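You operate a simulated robot arm through the tools that you are given. There is no shell and no other tool. Be economical: measure what you need, move in short steps, check, and stop when the job is done.

Carry out the task below with a simulated robot arm. There is one attempt and no reset: what you move stays moved.

TASK
Zero the empty gauge, then close it on steel roller 4.
Fine: switch it on, close the jaw and zero it with the trim dial; leave it on.
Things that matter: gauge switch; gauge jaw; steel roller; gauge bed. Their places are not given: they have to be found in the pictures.

It is judged by the outcome, as a careful person would: the job done as asked, and still so three seconds after it is handed in. It fails if anything else is knocked over, pushed out of place, dropped, spilled or broken.

THE ROBOT
A 7-joint arm with a two-finger parallel gripper, fixed in place. Base frame: the origin is at the foot of the arm, x ahead of it, y to its left, z up; the work surface is at about z = 0. Lengths are in mm, angles in rad, forces in N, time in s.
With the tool pointing down near the work surface it reaches from about 240 to 620 mm from the base axis. Its first joint turns from -1.152 to 1.152 rad. Payload 2.6 kg.
Tool frame: the origin (TCP) lies between the finger pads and is the grasp point; the fingertips stand 30 mm ahead of it; z points along the fingers, y is the line along which they close. The gripper opens to 94 mm. The fingers are 28 mm wide and 10 mm thick; the gripper's body (50 by 96 mm) begins 55 mm behind the TCP.
Orientation is that of the tool frame in the base frame, as a unit quaternion [w, x, y, z]. With the fingers straight down and closing along the base's y, the tool's x points along the base's -x, its y along +y and its z along -z.

THE INTERFACE
- The arm moves only by the tool servo_tool. Its argument "rows" is a list of rows, each a list of 3 entries, a list of its own where there are three numbers: the shift along the base's x, y, z in cm, then the turn, a rotation vector about the base's x, y, z in rad, then the closure, from 0 (fully open) to 1 (shut). In form: [[[x, y, z], [rx, ry, rz], jaw], ...]. A call has 1 to 12 rows; each row is the pose to reach, as a shift and turn from the pose commanded when the call began. A row lasts 0.2 s, in which the tool goes at most 50 mm and 0.15 rad; a call with a longer step from one row to the next is refused whole, and so is a gripper value outside its range. A pose out of reach is approached as far as the arm can. The call stops where the force on the tool passes 70 N (or 10 N more than at its start, if that is more) or the arm is blocked; 0.2 s more then pass. The fingers move at their own pace (about 72 mm/s each) and stop on an object; they squeeze with about 23 N. The grip force told is the motor's: it shows also when the fingers shut on nothing. Time passes only in rows, and 0.2 s behind the last, so rows that repeat a pose let the fingers close. It gives the time, the measured TCP pose, the force on the tool (base axes), the opening and the grip force at its end, in the units of the frame above (readings bear some noise).
- Cameras (640 x 400 px; columns grow to the right, rows downward): "scene" is fixed at [40.9, 431.3, 571.9]; the picture's right is [-0.77, -0.63, 0.00], its down [-0.37, 0.45, -0.82] and it looks along [0.52, -0.63, -0.58] (base axes); focal length 327 px, centre (320, 200). "wrist" rides on the gripper at [-37, 0, -58] in the tool frame; the picture's right is [0.00, -1.00, 0.00], its down [0.97, 0.00, -0.24] and it looks along [0.24, 0.00, 0.97] (tool axes); focal length 218 px, centre (320, 200).
- snapshot(camera): a new picture of that camera. No time passes.
- measure_at(camera, pixels): for up to 12 pixels [column, row] of the newest picture of that camera ("zoom" is the newest enlarged one), the place [x, y, z] in the base frame of the surface seen there, good to about 2 mm, but the place of the scene camera against the robot may be out by one fixed shift of up to 12 mm in any direction. No time passes.
- close_up(camera, box): a new picture of the part [left, top, right, bottom] of that camera's present view, enlarged. No time passes.
- finish_job(): hands the job in; it is judged then, once.

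Work in short steps. Measure before you move; look again where a grasp or a placing could have gone wrong, and mend it. You have 80 turns and 34 pictures in all, the two below and enlarged ones among them. Open the gripper and draw the arm clear of the work before you hand the job in, unless the task says otherwise; then end with one line.

The tools are called as a command line: name --argument value ..., lists and objects as JSON in quotes. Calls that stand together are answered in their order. servo_tool: Moves the arm, as the interface text tells. Its arguments: {"type":"object","properties":{"rows":{"type":"array","items":{"type":"array"}}},"required":["rows"]} The other tools are called the same way: snapshot (camera) takes a picture; measure_at (camera, pixels) gives the place of the surface under pixels of a picture; close_up (camera, box) takes an enlarged picture of a part of a camera's view; finish_job () hands the job in.

At the start:

```text
t: 0.0
eef_pos: [390.9, -77.6, 306.9]
tool_rot: [-0.001, 0.0, 1.0, 0.001]
ft_force: [0.2, 0.0, -0.3]
opening: 94.2
grasp_force: 0.1
```

scene: 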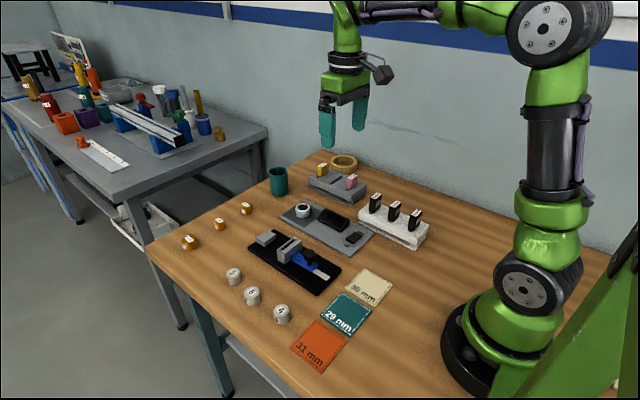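
wrist: 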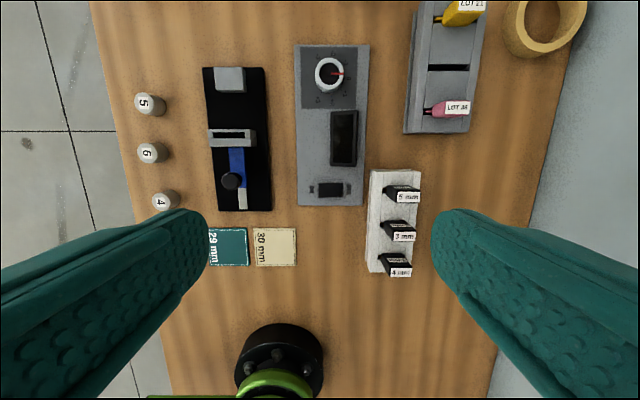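

The pictures show the gauge (black bed, sliding jaw), a panel with dial, display and switch, and rollers 5, 6 and 4. I'll enlarge these parts.

close_up --camera "wrist" --box '[120, 30, 380, 220]'

close_up --camera "scene" --box '[170, 170, 390, 340]'

```text
2.11 times, centred on (250, 125) of wrist
```

zoom: 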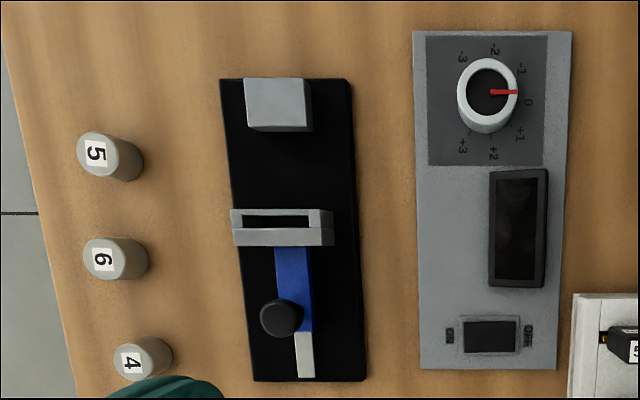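

```text
2.35 times, centred on (280, 255) of scene
```

zoom: 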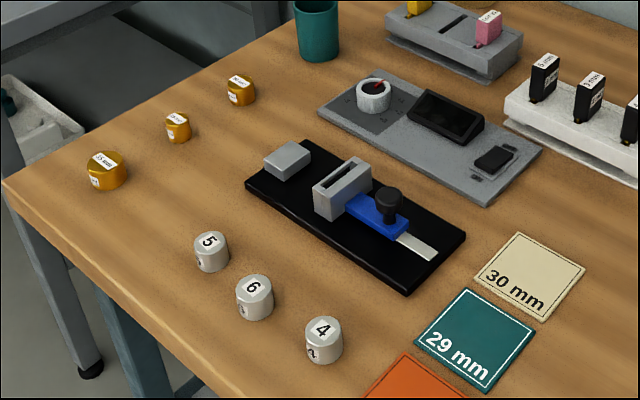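

Now I'll measure the main features in the wrist picture.

measure_at --camera "wrist" --pixels '[[229, 78], [230, 133], [230, 143], [231, 181], [238, 160], [241, 200], [210, 75], [262, 205], [328, 72], [345, 138], [329, 190], [161, 200]]'

measure_at --camera "wrist" --pixels '[[217, 70], [242, 88], [216, 134], [253, 140], [320, 190], [339, 190], [146, 101], [147, 152], [180, 205], [276, 190], [222, 110], [345, 120]]'

measure_at --camera "zoom" --pixels '[[290, 157], [345, 172], [341, 200], [388, 193], [380, 215], [417, 247], [373, 92], [445, 112], [493, 157], [323, 325], [325, 352], [210, 238]]'

```text
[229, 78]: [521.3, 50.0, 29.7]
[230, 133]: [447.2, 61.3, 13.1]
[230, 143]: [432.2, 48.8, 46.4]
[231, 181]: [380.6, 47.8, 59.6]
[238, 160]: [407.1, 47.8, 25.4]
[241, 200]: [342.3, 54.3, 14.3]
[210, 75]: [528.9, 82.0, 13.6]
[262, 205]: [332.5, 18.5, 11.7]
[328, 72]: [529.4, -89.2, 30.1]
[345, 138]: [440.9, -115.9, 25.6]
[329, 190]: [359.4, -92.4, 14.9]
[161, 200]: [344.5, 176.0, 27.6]
```

```text
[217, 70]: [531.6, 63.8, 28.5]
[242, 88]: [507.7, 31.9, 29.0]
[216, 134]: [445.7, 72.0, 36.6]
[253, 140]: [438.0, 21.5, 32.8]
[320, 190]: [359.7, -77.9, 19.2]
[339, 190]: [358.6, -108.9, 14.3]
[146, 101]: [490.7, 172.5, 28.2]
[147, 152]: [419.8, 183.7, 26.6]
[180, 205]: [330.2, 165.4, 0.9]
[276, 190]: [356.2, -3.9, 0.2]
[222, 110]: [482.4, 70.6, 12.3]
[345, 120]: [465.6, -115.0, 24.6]
```

```text
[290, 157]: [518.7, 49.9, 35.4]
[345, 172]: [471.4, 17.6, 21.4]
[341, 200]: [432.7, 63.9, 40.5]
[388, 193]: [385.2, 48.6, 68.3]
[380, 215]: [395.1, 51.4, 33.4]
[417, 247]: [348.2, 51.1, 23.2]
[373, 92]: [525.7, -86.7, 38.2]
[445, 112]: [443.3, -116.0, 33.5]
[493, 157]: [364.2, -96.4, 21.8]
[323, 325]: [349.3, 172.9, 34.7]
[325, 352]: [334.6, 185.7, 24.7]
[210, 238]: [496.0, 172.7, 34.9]
```

Rocker centre is about (359,-93), and the ON side is towards +y. I'll shut the fingers, go above the ON side and look again.

servo_tool --rows '[[[-0.8, 0, -4], [0, 0, 0], 1], [[-1.6, -0.1, -8], [0, 0, 0], 1], [[-2.4, -0.1, -12], [0, 0, 0], 1], [[-3.1, -0.2, -16], [0, 0, 0], 1], [[-3.1, -0.2, -18], [0, 0, 0], 1], [[-3.1, -0.2, -18], [0, 0, 0], 1]]'

snapshot --camera "wrist"

```text
t: 1.4
eef_pos: [362.4, -77.8, 128.6]
tool_rot: [0.0, 0.0, 1.0, -0.001]
ft_force: [-0.4, -0.2, 0.5]
opening: 0.2
grasp_force: 23.1
```

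```text
29 pictures are left
```

wrist: 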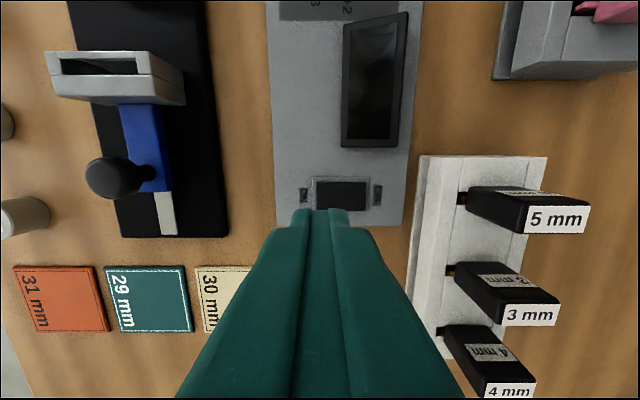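

measure_at --camera "wrist" --pixels '[[324, 195], [342, 195], [361, 195], [315, 182], [369, 182], [342, 178], [304, 195], [290, 195], [377, 195], [118, 172], [92, 62], [160, 66]]'

close_up --camera "wrist" --box '[270, 150, 420, 245]'

```text
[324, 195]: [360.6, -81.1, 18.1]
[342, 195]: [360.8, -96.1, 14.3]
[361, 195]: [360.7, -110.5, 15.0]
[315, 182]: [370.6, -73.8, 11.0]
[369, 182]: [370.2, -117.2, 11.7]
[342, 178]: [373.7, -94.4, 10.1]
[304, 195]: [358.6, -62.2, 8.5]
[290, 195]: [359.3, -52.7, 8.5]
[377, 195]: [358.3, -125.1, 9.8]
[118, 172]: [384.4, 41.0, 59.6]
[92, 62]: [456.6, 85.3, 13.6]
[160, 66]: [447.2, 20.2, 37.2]
```

```text
4.21 times, centred on (345, 198) of wrist
```

zoom: 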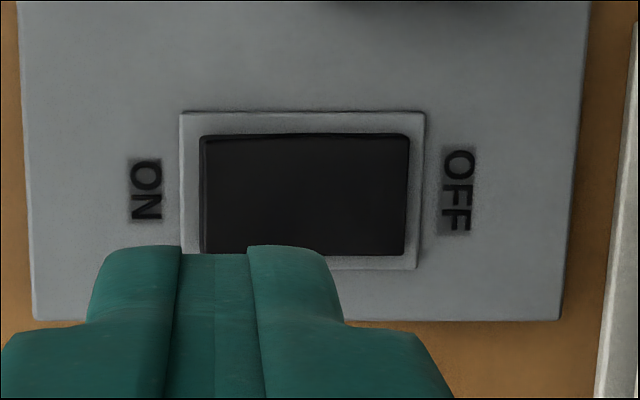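

The rocker spans y -78 to -113 and its ON end stands high (z 18). I'll press at y=-85.

servo_tool --rows '[[[-0.2, -0.7, -4], [0, 0, 0], 1], [[-0.2, -0.7, -7], [0, 0, 0], 1], [[-0.2, -0.7, -7.8], [0, 0, 0], 1], [[-0.2, -0.7, -8.1], [0, 0, 0], 1], [[-0.2, -0.7, -8.3], [0, 0, 0], 1], [[-0.2, -0.7, -8.5], [0, 0, 0], 1], [[-0.2, -0.7, -8.6], [0, 0, 0], 1]]'

```text
t: 2.9
eef_pos: [360.1, -88.2, 45.7]
tool_rot: [0.001, 0.003, 1.0, 0.0]
ft_force: [-4.3, 0.6, 11.1]
opening: 0.1
grasp_force: 23.0
stopped in row 7: the force on the tool passed its limit (the readings are from after the stop); the commanded pose is now the measured one
```

The press met the force limit. I'll rise and look.

servo_tool --rows '[[[0, 0.1, 4], [0, 0, 0], 1], [[-2, 0.3, 8.5], [0, 0, 0], 1], [[-2, 0.3, 8.5], [0, 0, 0], 1]]'

snapshot --camera "wrist"

```text
t: 3.7
eef_pos: [341.0, -85.6, 130.6]
tool_rot: [0.0, 0.002, 1.0, 0.0]
ft_force: [0.0, -0.2, 1.0]
opening: 0.0
grasp_force: 22.9
```

```text
27 pictures are left
```

wrist: 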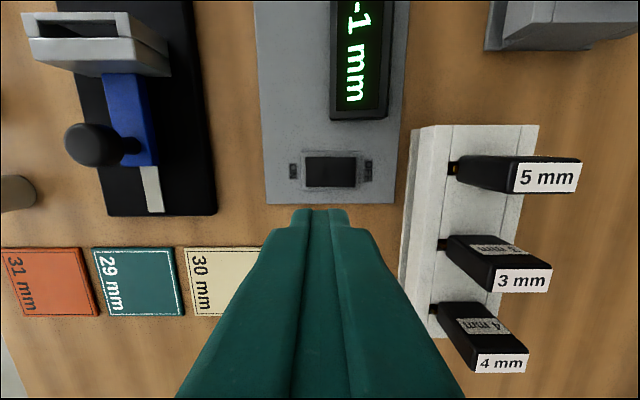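

The gauge is on and the display reads about "-1 mm". I'll go above the jaw's knob, opening the fingers.

servo_tool --rows '[[[0, 0, 3], [0, 0, 0], 0.4], [[1, 4, 4], [0, 0, 0], 0.4], [[2, 8, 4], [0, 0, 0], 0.4], [[3, 11, 4], [0, 0, 0], 0.4], [[4, 13.4, 4], [0, 0, 0], 0.4], [[4, 13.4, 4], [0, 0, 0], 0.4]]'

snapshot --camera "wrist"

```text
t: 5.1
eef_pos: [379.9, 51.2, 172.1]
tool_rot: [0.001, 0.002, 1.0, 0.0]
ft_force: [0.0, -0.1, -0.3]
opening: 56.5
grasp_force: 0.1
```

```text
26 pictures are left
```

wrist: 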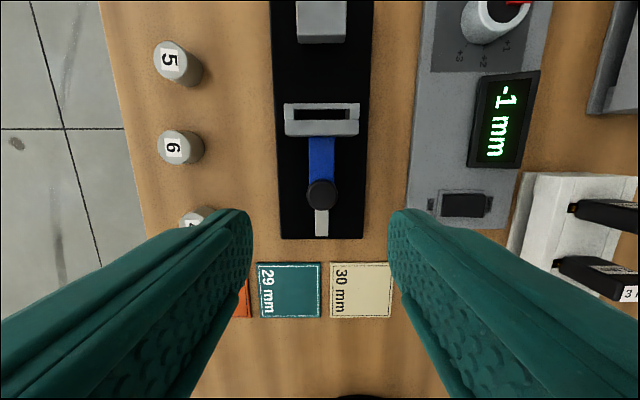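

measure_at --camera "wrist" --pixels '[[322, 193], [310, 193], [333, 193], [322, 183], [322, 203], [321, 160], [298, 120], [345, 120], [321, 104], [322, 128], [321, 37], [320, 220]]'

close_up --camera "wrist" --box '[260, 0, 380, 240]'

```text
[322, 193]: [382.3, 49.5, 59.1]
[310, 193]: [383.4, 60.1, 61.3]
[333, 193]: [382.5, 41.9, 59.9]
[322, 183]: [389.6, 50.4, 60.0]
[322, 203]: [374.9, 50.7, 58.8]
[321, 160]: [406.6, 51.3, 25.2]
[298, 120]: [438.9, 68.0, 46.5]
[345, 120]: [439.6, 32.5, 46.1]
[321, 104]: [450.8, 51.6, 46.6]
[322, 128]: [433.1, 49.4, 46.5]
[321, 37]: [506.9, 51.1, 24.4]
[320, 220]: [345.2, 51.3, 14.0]
```

```text
1.67 times, centred on (320, 120) of wrist
```

zoom: 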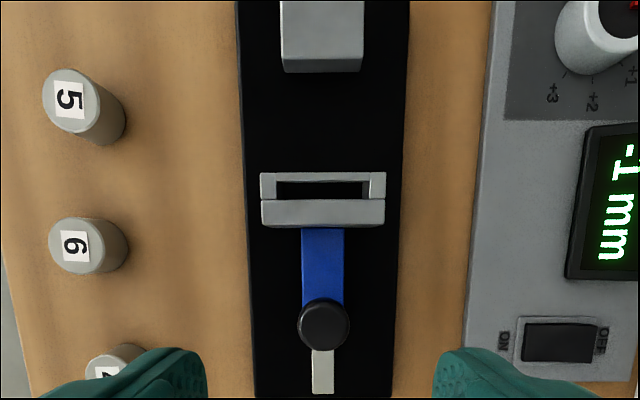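

Knob centre is (382, 51) with its top at 60. I'll descend and grip it.

servo_tool --rows '[[[0.2, 0, -4], [0, 0, 0], 0.4], [[0.2, 0, -8], [0, 0, 0], 0.4], [[0.2, 0, -10.2], [0, 0, 0], 0.4], [[0.2, 0, -10.2], [0, 0, 0], 1], [[0.2, 0, -10.2], [0, 0, 0], 1], [[0.2, 0, -10.2], [0, 0, 0], 1]]'

```text
t: 6.5
eef_pos: [381.9, 49.4, 68.8]
tool_rot: [0.001, 0.002, 1.0, -0.002]
ft_force: [0.6, -11.6, -3.7]
opening: 25.3
grasp_force: 44.5
```

Gripped (25 mm). I'll slide it towards the anvil in steps.

servo_tool --rows '[[[0.5, -0.15, 0], [0, 0, 0], 1], [[1.2, -0.15, 0], [0, 0, 0], 1], [[2.0, -0.15, 0], [0, 0, 0], 1], [[2.8, -0.15, 0], [0, 0, 0], 1], [[3.6, -0.15, 0], [0, 0, 0], 1], [[4.4, -0.15, 0], [0, 0, 0], 1], [[4.8, -0.15, 0], [0, 0, 0], 1], [[4.8, -0.15, 0], [0, 0, 0], 1]]'

```text
t: 8.3
eef_pos: [428.8, 49.0, 68.6]
tool_rot: [0.001, 0.002, 1.0, 0.002]
ft_force: [2.5, 8.6, -3.0]
opening: 25.1
grasp_force: 44.8
```

It slides freely. I'll continue gently to contact.

servo_tool --rows '[[[0.3, 0.07, 0], [0, 0, 0], 1], [[0.5, 0.07, 0], [0, 0, 0], 1], [[0.7, 0.07, 0], [0, 0, 0], 1], [[0.8, 0.07, 0], [0, 0, 0], 1], [[0.9, 0.07, 0], [0, 0, 0], 1], [[1.0, 0.07, 0], [0, 0, 0], 1], [[1.1, 0.07, 0], [0, 0, 0], 1], [[1.2, 0.07, 0], [0, 0, 0], 1]]'

close_up --camera "scene" --box '[230, 180, 390, 300]'

```text
t: 10.1
eef_pos: [440.7, 49.5, 68.9]
tool_rot: [0.001, 0.001, 1.0, 0.0]
ft_force: [2.2, 13.4, -0.8]
opening: 25.2
grasp_force: 45.0
```

```text
3.33 times, centred on (310, 240) of scene
```

zoom: 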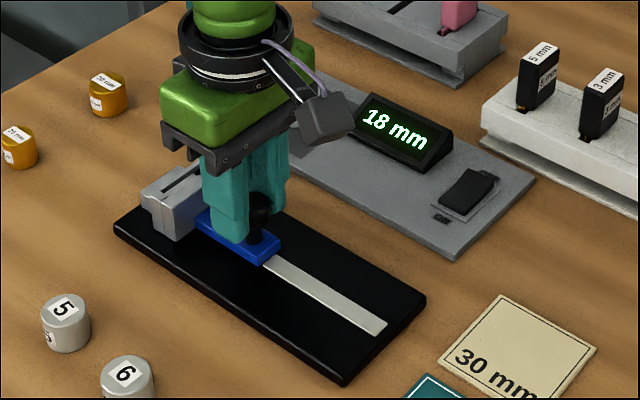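

The display reads 18 mm. I'll look from the wrist to see whether the jaw touches the anvil.

snapshot --camera "wrist"

```text
23 pictures are left
```

wrist: 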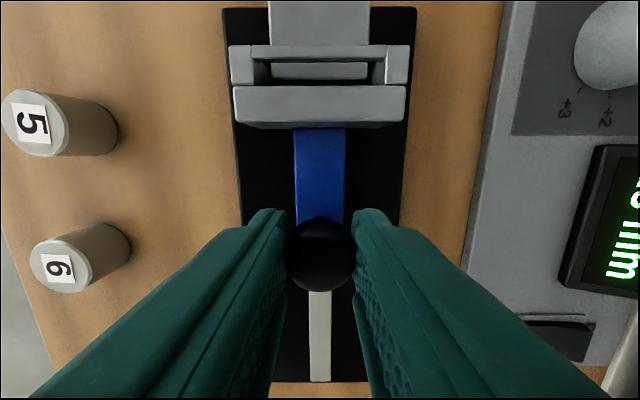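

measure_at --camera "wrist" --pixels '[[320, 52], [320, 62], [320, 70], [320, 76], [320, 82], [320, 90], [320, 115], [320, 30], [320, 245], [240, 60], [258, 70], [320, 126]]'

close_up --camera "wrist" --box '[210, 0, 430, 140]'

```text
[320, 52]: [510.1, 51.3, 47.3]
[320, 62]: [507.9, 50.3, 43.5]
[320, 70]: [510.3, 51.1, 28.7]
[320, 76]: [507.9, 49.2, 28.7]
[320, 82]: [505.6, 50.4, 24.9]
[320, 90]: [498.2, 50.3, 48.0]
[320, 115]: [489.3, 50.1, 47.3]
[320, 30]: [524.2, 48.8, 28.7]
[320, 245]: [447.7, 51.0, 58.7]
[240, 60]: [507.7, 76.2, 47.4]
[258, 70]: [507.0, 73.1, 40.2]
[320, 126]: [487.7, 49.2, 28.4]
```

```text
2.86 times, centred on (320, 70) of wrist
```

zoom: 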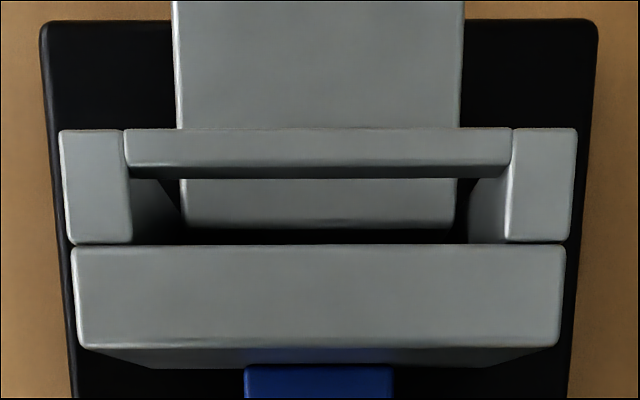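

The jaw is a hood: its bar passes over the anvil and the real face is the rear block (x≈499, anvil face 506). About 7 mm remain, so I'll continue.

servo_tool --rows '[[[0.2, 0, 0], [0, 0, 0], 1], [[0.4, 0, 0], [0, 0, 0], 1], [[0.6, 0, 0], [0, 0, 0], 1], [[0.7, 0, 0], [0, 0, 0], 1], [[0.8, 0, 0], [0, 0, 0], 1], [[0.9, 0, 0], [0, 0, 0], 1], [[1.0, 0, 0], [0, 0, 0], 1], [[1.1, 0, 0], [0, 0, 0], 1]]'

close_up --camera "scene" --box '[230, 180, 390, 300]'

```text
t: 11.9
eef_pos: [450.2, 49.5, 68.4]
tool_rot: [-0.005, 0.004, 1.0, 0.0]
ft_force: [-29.5, 9.9, 13.3]
opening: 25.2
grasp_force: 44.8
```

```text
3.33 times, centred on (310, 240) of scene
```

zoom: 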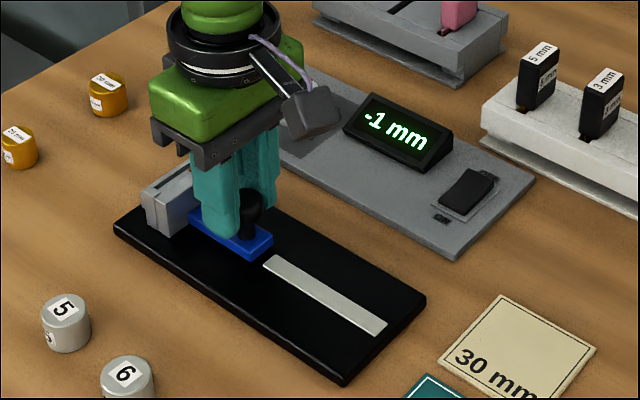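

The jaw is closed on the anvil (29 N) and the display reads -1 mm. I'll release the knob, rise and go over the trim dial at about (529,-89).

servo_tool --rows '[[[0, 0, 0], [0, 0, 0], 0.4], [[0, 0, 0], [0, 0, 0], 0.4], [[0, 0, 4], [0, 0, 0], 0.4], [[0, 0, 8], [0, 0, 0], 0.4], [[1.5, -4, 9], [0, 0, 0], 0.4], [[3, -8, 9], [0, 0, 0], 0.4], [[5, -11, 9], [0, 0, 0], 0.4], [[6.3, -13.8, 9], [0, 0, 0], 0.4], [[6.3, -13.8, 9], [0, 0, 0], 0.4]]'

snapshot --camera "wrist"

close_up --camera "scene" --box '[230, 180, 390, 300]'

```text
t: 13.9
eef_pos: [516.8, -89.6, 160.8]
tool_rot: [0.0, 0.002, 1.0, 0.0]
ft_force: [0.1, -0.6, 1.1]
opening: 56.4
grasp_force: 0.1
```

```text
20 pictures are left
```

wrist: 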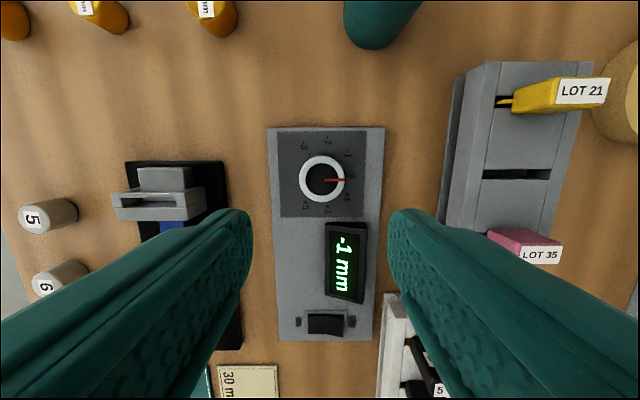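

```text
3.33 times, centred on (310, 240) of scene
```

zoom: 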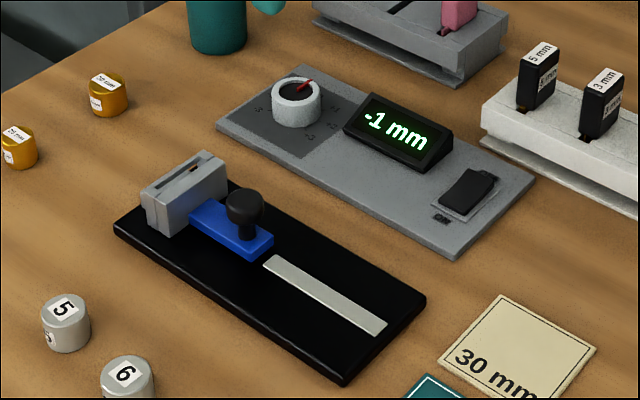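

measure_at --camera "wrist" --pixels '[[302, 180], [342, 180], [322, 160], [322, 201], [322, 180], [350, 210], [292, 150], [367, 245], [332, 228], [304, 176]]'

close_up --camera "wrist" --box '[270, 120, 390, 220]'

```text
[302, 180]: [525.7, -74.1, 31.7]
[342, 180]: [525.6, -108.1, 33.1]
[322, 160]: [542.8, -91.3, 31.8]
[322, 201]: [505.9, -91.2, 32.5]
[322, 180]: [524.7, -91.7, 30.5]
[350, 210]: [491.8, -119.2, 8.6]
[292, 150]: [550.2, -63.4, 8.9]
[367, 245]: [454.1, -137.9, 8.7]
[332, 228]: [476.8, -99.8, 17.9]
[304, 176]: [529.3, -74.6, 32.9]
```

```text
4.00 times, centred on (330, 170) of wrist
```

zoom: 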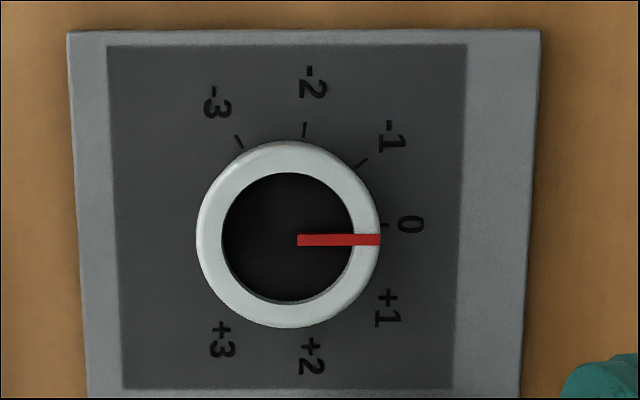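

Dial centre is (525,-91), about 37 mm across, top 32. I'll descend and grip it.

servo_tool --rows '[[[0.8, -0.2, -4.5], [0, 0, 0], 0.4], [[0.8, -0.2, -9], [0, 0, 0], 0.4], [[0.8, -0.2, -11.5], [0, 0, 0], 0.4], [[0.8, -0.2, -11.5], [0, 0, 0], 0.4], [[0.8, -0.2, -11.5], [0, 0, 0], 1], [[0.8, -0.2, -11.5], [0, 0, 0], 1], [[0.8, -0.2, -11.5], [0, 0, 0], 1]]'

```text
t: 15.5
eef_pos: [522.8, -90.5, 44.6]
tool_rot: [0.001, 0.003, 1.0, -0.001]
ft_force: [4.3, -4.2, -8.5]
opening: 39.5
grasp_force: 45.1
```

Gripped at 39.5 mm. I'll turn clockwise from above by about 40° (one mark).

servo_tool --rows '[[[0, 0, 0], [0, 0, -0.12], 1], [[0, 0, 0], [0, 0, -0.24], 1], [[0, 0, 0], [0, 0, -0.36], 1], [[0, 0, 0], [0, 0, -0.48], 1], [[0, 0, 0], [0, 0, -0.6], 1], [[0, 0, 0], [0, 0, -0.7], 1], [[0, 0, 0], [0, 0, -0.7], 1]]'

close_up --camera "scene" --box '[230, 180, 390, 300]'

```text
t: 17.1
eef_pos: [523.5, -90.1, 43.0]
tool_rot: [0.001, 0.346, 0.938, 0.0]
ft_force: [14.4, -1.0, -18.0]
opening: 39.4
grasp_force: 44.5
```

```text
3.33 times, centred on (310, 240) of scene
```

zoom: 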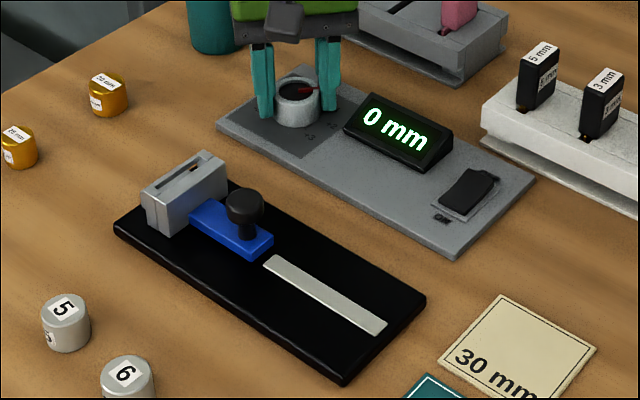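

The display reads 0 mm. I'll release, rise straight up, turn back and check the pointer.

servo_tool --rows '[[[0, 0, 0], [0, 0, 0], 0.4], [[0, 0, 0], [0, 0, 0], 0.4], [[0, 0, 4], [0, 0, 0], 0.4], [[0, 0, 8], [0, 0, 0.14], 0.4], [[0, 0, 11.6], [0, 0, 0.28], 0.4], [[-0.8, 0, 11.6], [0, 0, 0.42], 0.4], [[-0.8, 0, 11.6], [0, 0, 0.56], 0.4], [[-0.8, 0, 11.6], [0, 0, 0.7], 0.4], [[-0.8, 0, 11.6], [0, 0, 0.7], 0.4]]'

close_up --camera "wrist" --box '[260, 120, 400, 320]'

```text
t: 19.1
eef_pos: [517.5, -89.7, 160.7]
tool_rot: [0.001, 0.0, 1.0, 0.0]
ft_force: [0.4, -0.2, -0.3]
opening: 56.4
grasp_force: 0.0
```

```text
2.00 times, centred on (330, 220) of wrist
```

zoom: 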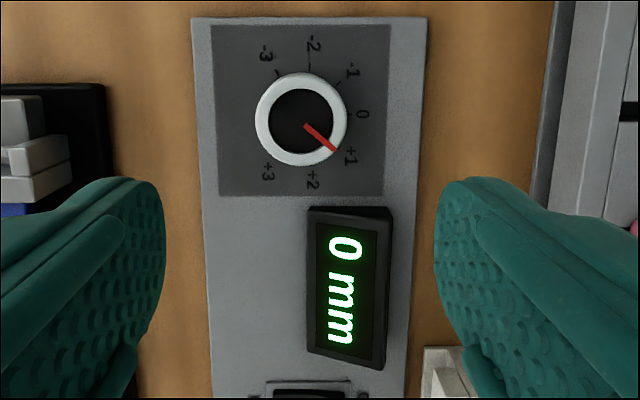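

Zeroed, with the pointer on +1. Now I'll regrip the knob at (450,50) to open the jaw again.

servo_tool --rows '[[[-2, 4.5, 0], [0, 0, 0], 0.4], [[-4, 9, 0], [0, 0, 0], 0.4], [[-6.7, 13, 0], [0, 0, 0], 0.4], [[-6.7, 13.95, 0], [0, 0, 0], 0.4], [[-6.7, 13.95, -4], [0, 0, 0], 0.4], [[-6.7, 13.95, -8], [0, 0, 0], 0.4], [[-6.7, 13.95, -9.1], [0, 0, 0], 0.4], [[-6.7, 13.95, -9.1], [0, 0, 0], 1], [[-6.7, 13.95, -9.1], [0, 0, 0], 1], [[-6.7, 13.95, -9.1], [0, 0, 0], 1]]'

```text
t: 21.3
eef_pos: [447.1, 50.1, 68.0]
tool_rot: [0.001, 0.001, 1.0, 0.002]
ft_force: [2.1, 17.3, -5.8]
opening: 25.2
grasp_force: 45.4
```

servo_tool --rows '[[[-0.5, 0, 0], [0, 0, 0], 1], [[-1.3, 0, 0], [0, 0, 0], 1], [[-2.2, 0, 0], [0, 0, 0], 1], [[-3.1, 0, 0], [0, 0, 0], 1], [[-4.0, 0, 0], [0, 0, 0], 1], [[-4.9, 0, 0], [0, 0, 0], 1], [[-5.8, 0, 0], [0, 0, 0], 1], [[-6.4, 0, 0], [0, 0, 0], 1], [[-6.4, 0, 0], [0, 0, 0], 1]]'

```text
t: 23.3
eef_pos: [383.9, 50.3, 68.7]
tool_rot: [0.001, 0.002, 1.0, 0.0]
ft_force: [-1.6, 12.4, 6.5]
opening: 25.2
grasp_force: 45.8
```

The jaw is open again. I'll release, rise and look at roller 4, near (345,176).

servo_tool --rows '[[[0, 0, 0], [0, 0, 0], 0.4], [[0, 0, 0], [0, 0, 0], 0.4], [[0, 0, 4], [0, 0, 0], 0.4], [[0, 0, 8], [0, 0, 0], 0.4], [[-2, 4, 10], [0, 0, 0], 0.4], [[-4, 8, 10], [0, 0, 0], 0.4], [[-5.5, 12, 10], [0, 0, 0], 0.4], [[-5.5, 12.5, 10], [0, 0, 0], 0.4], [[-5.5, 12.5, 10], [0, 0, 0], 0.4]]'

snapshot --camera "wrist"

close_up --camera "scene" --box '[200, 190, 360, 330]'

```text
t: 25.3
eef_pos: [328.9, 174.5, 169.3]
tool_rot: [0.002, 0.003, 1.0, 0.0]
ft_force: [-0.3, 0.2, -1.1]
opening: 56.6
grasp_force: 0.0
```

```text
15 pictures are left
```

wrist: 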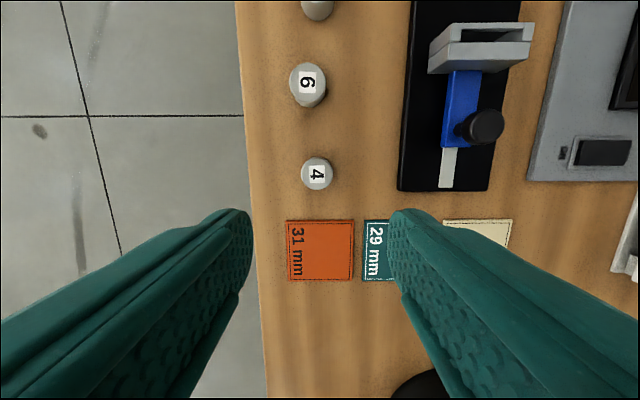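

```text
2.86 times, centred on (280, 260) of scene
```

zoom: 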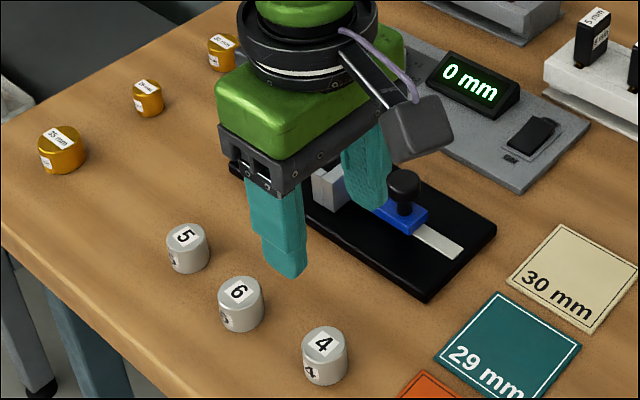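

measure_at --camera "wrist" --pixels '[[317, 173], [304, 172], [330, 172], [317, 160], [317, 186], [311, 86], [345, 190], [485, 32]]'

close_up --camera "wrist" --box '[280, 140, 360, 200]'

```text
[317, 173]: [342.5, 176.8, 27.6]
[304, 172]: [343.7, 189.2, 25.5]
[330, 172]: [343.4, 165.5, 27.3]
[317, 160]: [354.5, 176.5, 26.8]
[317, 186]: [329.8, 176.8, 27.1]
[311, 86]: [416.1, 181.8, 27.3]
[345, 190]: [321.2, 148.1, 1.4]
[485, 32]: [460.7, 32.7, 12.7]
```

```text
6.67 times, centred on (320, 170) of wrist
```

zoom: 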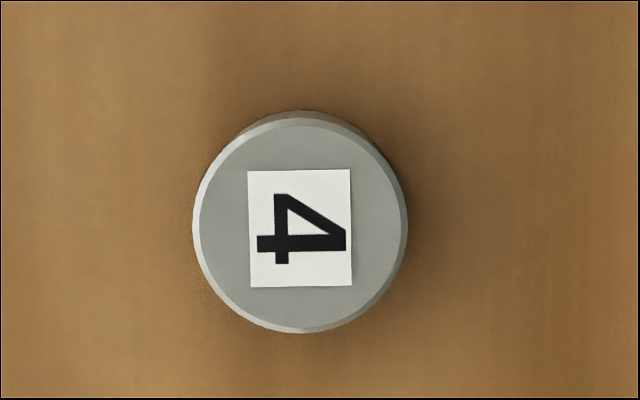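

Roller 4 is at (342.5,177), about 29 mm across and 27 high. I'll descend and grip it.

servo_tool --rows '[[[1.36, 0.25, -4.5], [0, 0, 0], 0.4], [[1.36, 0.25, -9], [0, 0, 0], 0.4], [[1.36, 0.25, -12], [0, 0, 0], 0.4], [[1.36, 0.25, -13.2], [0, 0, 0], 0.4], [[1.36, 0.25, -13.2], [0, 0, 0], 0.4], [[1.36, 0.25, -13.2], [0, 0, 0], 1], [[1.36, 0.25, -13.2], [0, 0, 0], 1], [[1.36, 0.25, -13.2], [0, 0, 0], 1]]'

```text
t: 27.1
eef_pos: [342.9, 177.5, 33.5]
tool_rot: [0.001, 0.002, 1.0, 0.0]
ft_force: [-0.5, 0.6, -0.2]
opening: 29.4
grasp_force: 22.8
```

Held at 29.4 mm. I'll lift it and carry it above the bed between jaw and anvil.

servo_tool --rows '[[[0, 0, 3], [0, 0, 0], 1], [[0, 0, 7], [0, 0, 0], 1], [[1.5, -1.5, 10], [0, 0, 0], 1], [[4, -4, 10], [0, 0, 0], 1], [[6.5, -6.5, 10], [0, 0, 0], 1], [[9, -9, 10], [0, 0, 0], 1], [[12, -11.5, 10], [0, 0, 0], 1], [[14.3, -12.7, 10], [0, 0, 0], 1], [[14.3, -12.7, 10], [0, 0, 0], 1]]'

snapshot --camera "wrist"

```text
t: 29.1
eef_pos: [485.7, 49.7, 137.6]
tool_rot: [0.002, 0.002, 1.0, 0.0]
ft_force: [1.0, -0.6, -1.6]
opening: 29.7
grasp_force: 23.1
```

```text
12 pictures are left
```

wrist: 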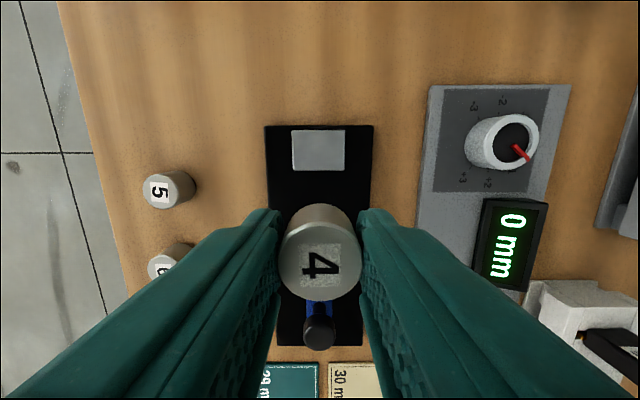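

measure_at --camera "wrist" --pixels '[[318, 166], [318, 174], [318, 150], [295, 150], [343, 150], [320, 330], [280, 180], [320, 262]]'

```text
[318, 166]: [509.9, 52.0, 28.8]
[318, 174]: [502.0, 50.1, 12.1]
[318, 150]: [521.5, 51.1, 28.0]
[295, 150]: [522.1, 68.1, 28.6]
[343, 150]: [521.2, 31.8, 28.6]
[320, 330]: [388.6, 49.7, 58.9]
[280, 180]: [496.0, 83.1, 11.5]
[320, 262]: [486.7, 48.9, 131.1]
```

Anvil face is x≈506 and the roller will span 471–501, which is clear. I'll lower it onto the bed slowly.

servo_tool --rows '[[[0.1, 0.05, -4], [0, 0, 0], 1], [[0.1, 0.05, -7], [0, 0, 0], 1], [[0.1, 0.05, -8.4], [0, 0, 0], 1], [[0.1, 0.05, -8.8], [0, 0, 0], 1], [[0.1, 0.05, -9.0], [0, 0, 0], 1], [[0.1, 0.05, -9.1], [0, 0, 0], 1], [[0.1, 0.05, -9.15], [0, 0, 0], 1]]'

```text
t: 30.7
eef_pos: [488.1, 49.6, 46.1]
tool_rot: [0.002, 0.003, 1.0, 0.001]
ft_force: [-2.6, -0.8, 7.0]
opening: 29.4
grasp_force: 22.5
```

The upward force of 7 N shows the roller is on the bed. I'll release, rise and look.

servo_tool --rows '[[[0, 0, 0], [0, 0, 0], 0.5], [[0, 0, 0], [0, 0, 0], 0.4], [[0, 0, 0], [0, 0, 0], 0.4], [[0, 0, 3], [0, 0, 0], 0.4], [[0, 0, 7], [0, 0, 0], 0.4], [[-4, 0, 10], [0, 0, 0], 0.4], [[-8, 0, 11], [0, 0, 0], 0.4], [[-10.2, 0, 11], [0, 0, 0], 0.4], [[-10.2, 0, 11], [0, 0, 0], 0.4]]'

snapshot --camera "wrist"

```text
t: 32.7
eef_pos: [384.6, 48.2, 155.8]
tool_rot: [0.001, 0.003, 1.0, 0.0]
ft_force: [0.2, 0.1, -1.1]
opening: 56.5
grasp_force: 0.0
```

```text
11 pictures are left
```

wrist: 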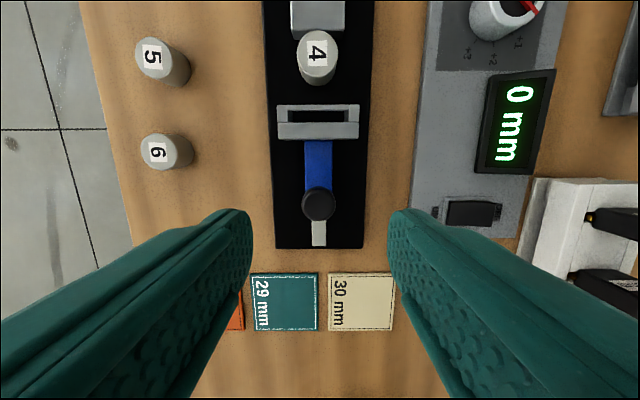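

measure_at --camera "wrist" --pixels '[[317, 53], [299, 53], [335, 53], [318, 203], [319, 110], [319, 132]]'

```text
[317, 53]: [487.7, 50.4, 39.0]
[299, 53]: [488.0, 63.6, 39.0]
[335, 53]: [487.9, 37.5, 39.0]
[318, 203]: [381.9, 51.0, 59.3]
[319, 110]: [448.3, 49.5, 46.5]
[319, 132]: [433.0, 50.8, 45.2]
```

The roller stands centred at (488,50). I'll grip the knob and close the jaw on it; contact should come at knob x≈421.

servo_tool --rows '[[[-0.2, 0.2, -4], [0, 0, 0], 0.4], [[-0.2, 0.2, -7.5], [0, 0, 0], 0.4], [[-0.2, 0.2, -8.7], [0, 0, 0], 0.4], [[-0.2, 0.2, -8.7], [0, 0, 0], 0.4], [[-0.2, 0.2, -8.7], [0, 0, 0], 1], [[-0.2, 0.2, -8.7], [0, 0, 0], 1], [[-0.2, 0.2, -8.7], [0, 0, 0], 1]]'

servo_tool --rows '[[[0.4, 0, 0], [0, 0, 0], 1], [[0.9, 0, 0], [0, 0, 0], 1], [[1.4, 0, 0], [0, 0, 0], 1], [[1.9, 0, 0], [0, 0, 0], 1], [[2.4, 0, 0], [0, 0, 0], 1], [[2.8, 0, 0], [0, 0, 0], 1], [[3.1, 0, 0], [0, 0, 0], 1], [[3.1, 0, 0], [0, 0, 0], 1]]'

close_up --camera "scene" --box '[230, 180, 390, 300]'

```text
t: 34.3
eef_pos: [383.7, 50.2, 65.6]
tool_rot: [0.001, 0.002, 1.0, -0.001]
ft_force: [-0.5, -9.0, -3.0]
opening: 25.2
grasp_force: 45.0
```

```text
t: 36.1
eef_pos: [413.7, 49.6, 66.9]
tool_rot: [0.0, 0.003, 1.0, -0.001]
ft_force: [2.4, -20.6, -24.0]
opening: 25.3
grasp_force: 44.8
```

```text
3.33 times, centred on (310, 240) of scene
```

zoom: 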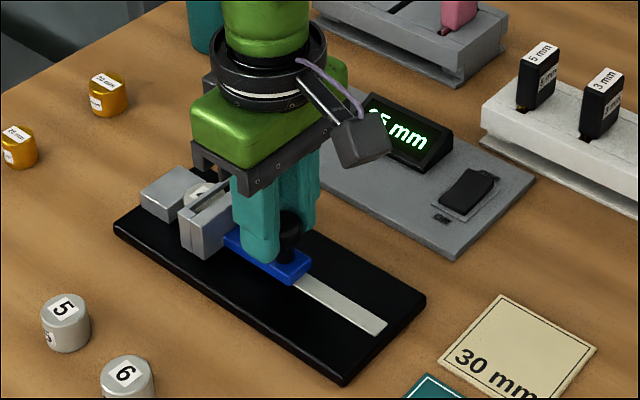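

Reading "?5 mm" (probably 35), so about 6 mm remain. I'll ease the vertical and side load and creep on.

servo_tool --rows '[[[0.2, -0.1, 0.05], [0, 0, 0], 1], [[0.4, -0.1, 0.05], [0, 0, 0], 1], [[0.5, -0.1, 0.05], [0, 0, 0], 1], [[0.6, -0.1, 0.05], [0, 0, 0], 1], [[0.7, -0.1, 0.05], [0, 0, 0], 1], [[0.75, -0.1, 0.05], [0, 0, 0], 1], [[0.8, -0.1, 0.05], [0, 0, 0], 1]]'

snapshot --camera "wrist"

```text
t: 37.7
eef_pos: [419.5, 50.1, 67.6]
tool_rot: [-0.001, 0.004, 1.0, -0.002]
ft_force: [-16.8, -21.3, -2.7]
opening: 25.1
grasp_force: 45.3
```

```text
9 pictures are left
```

wrist: 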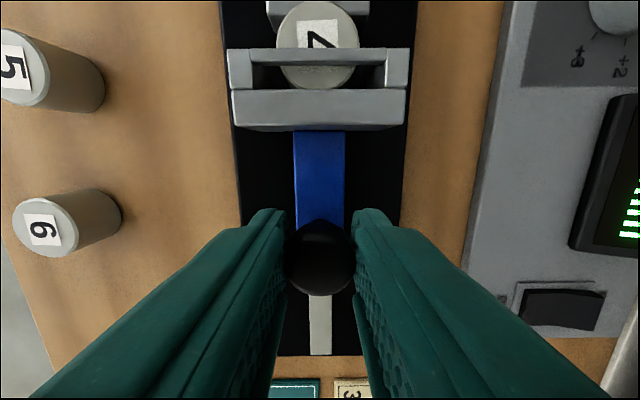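

Contact at -17 N, with the roller under the bar between the faces. I'll seat it a touch firmer, then read the display.

servo_tool --rows '[[[0.07, 0, 0], [0, 0, 0], 1], [[0.14, 0, 0], [0, 0, 0], 1], [[0.2, 0, 0], [0, 0, 0], 1], [[0.2, 0, 0], [0, 0, 0], 1]]'

close_up --camera "scene" --box '[230, 180, 390, 300]'

```text
t: 38.7
eef_pos: [421.1, 49.6, 67.1]
tool_rot: [-0.003, 0.005, 1.0, -0.001]
ft_force: [-29.4, -21.4, 13.7]
opening: 25.2
grasp_force: 44.6
```

```text
3.33 times, centred on (310, 240) of scene
```

zoom: 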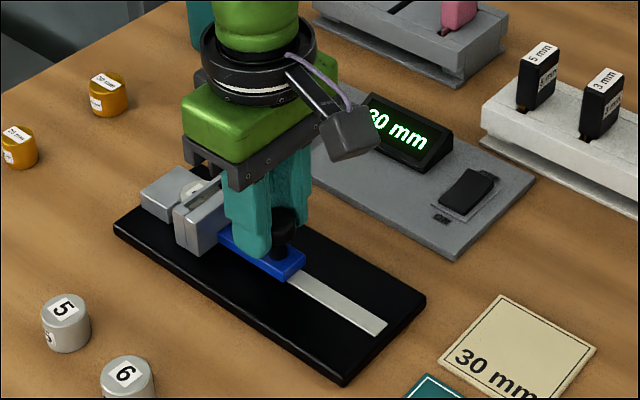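

It reads 30 mm with firm contact. I'll release, rise and draw clear.

servo_tool --rows '[[[0, 0, 0], [0, 0, 0], 0.4], [[0, 0, 0], [0, 0, 0], 0.4], [[0, 0, 3], [0, 0, 0], 0.4], [[0, 0, 7], [0, 0, 0], 0.4], [[-2, 0, 11], [0, 0, 0], 0.4], [[-5, 0, 15], [0, 0, 0], 0.4], [[-7, 0, 18], [0, 0, 0], 0.4], [[-7, 0, 18], [0, 0, 0], 0.4]]'

snapshot --camera "wrist"

close_up --camera "scene" --box '[230, 180, 390, 300]'

```text
t: 40.5
eef_pos: [350.8, 50.8, 252.0]
tool_rot: [0.0, 0.003, 1.0, 0.0]
ft_force: [-0.1, -0.1, -0.1]
opening: 56.7
grasp_force: 0.1
```

```text
7 pictures are left
```

wrist: 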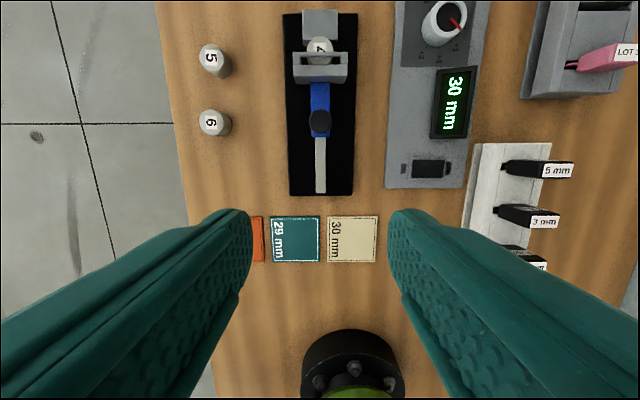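

```text
3.33 times, centred on (310, 240) of scene
```

zoom: 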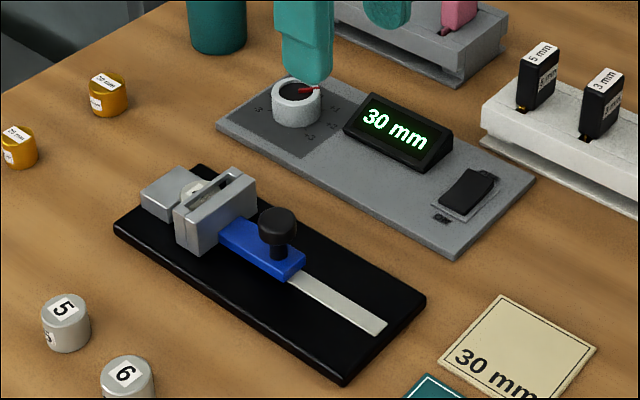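

The gauge is on and reads 30 mm, the jaw is closed on roller 4, and the arm is clear with nothing else disturbed. I'll hand it in.

finish_job

```text
The job is handed in.
```

I switched the gauge on, zeroed it empty with the trim dial (it had read -1 mm with the jaw closed), and closed it on steel roller 4; it reads 30 mm and is still on.
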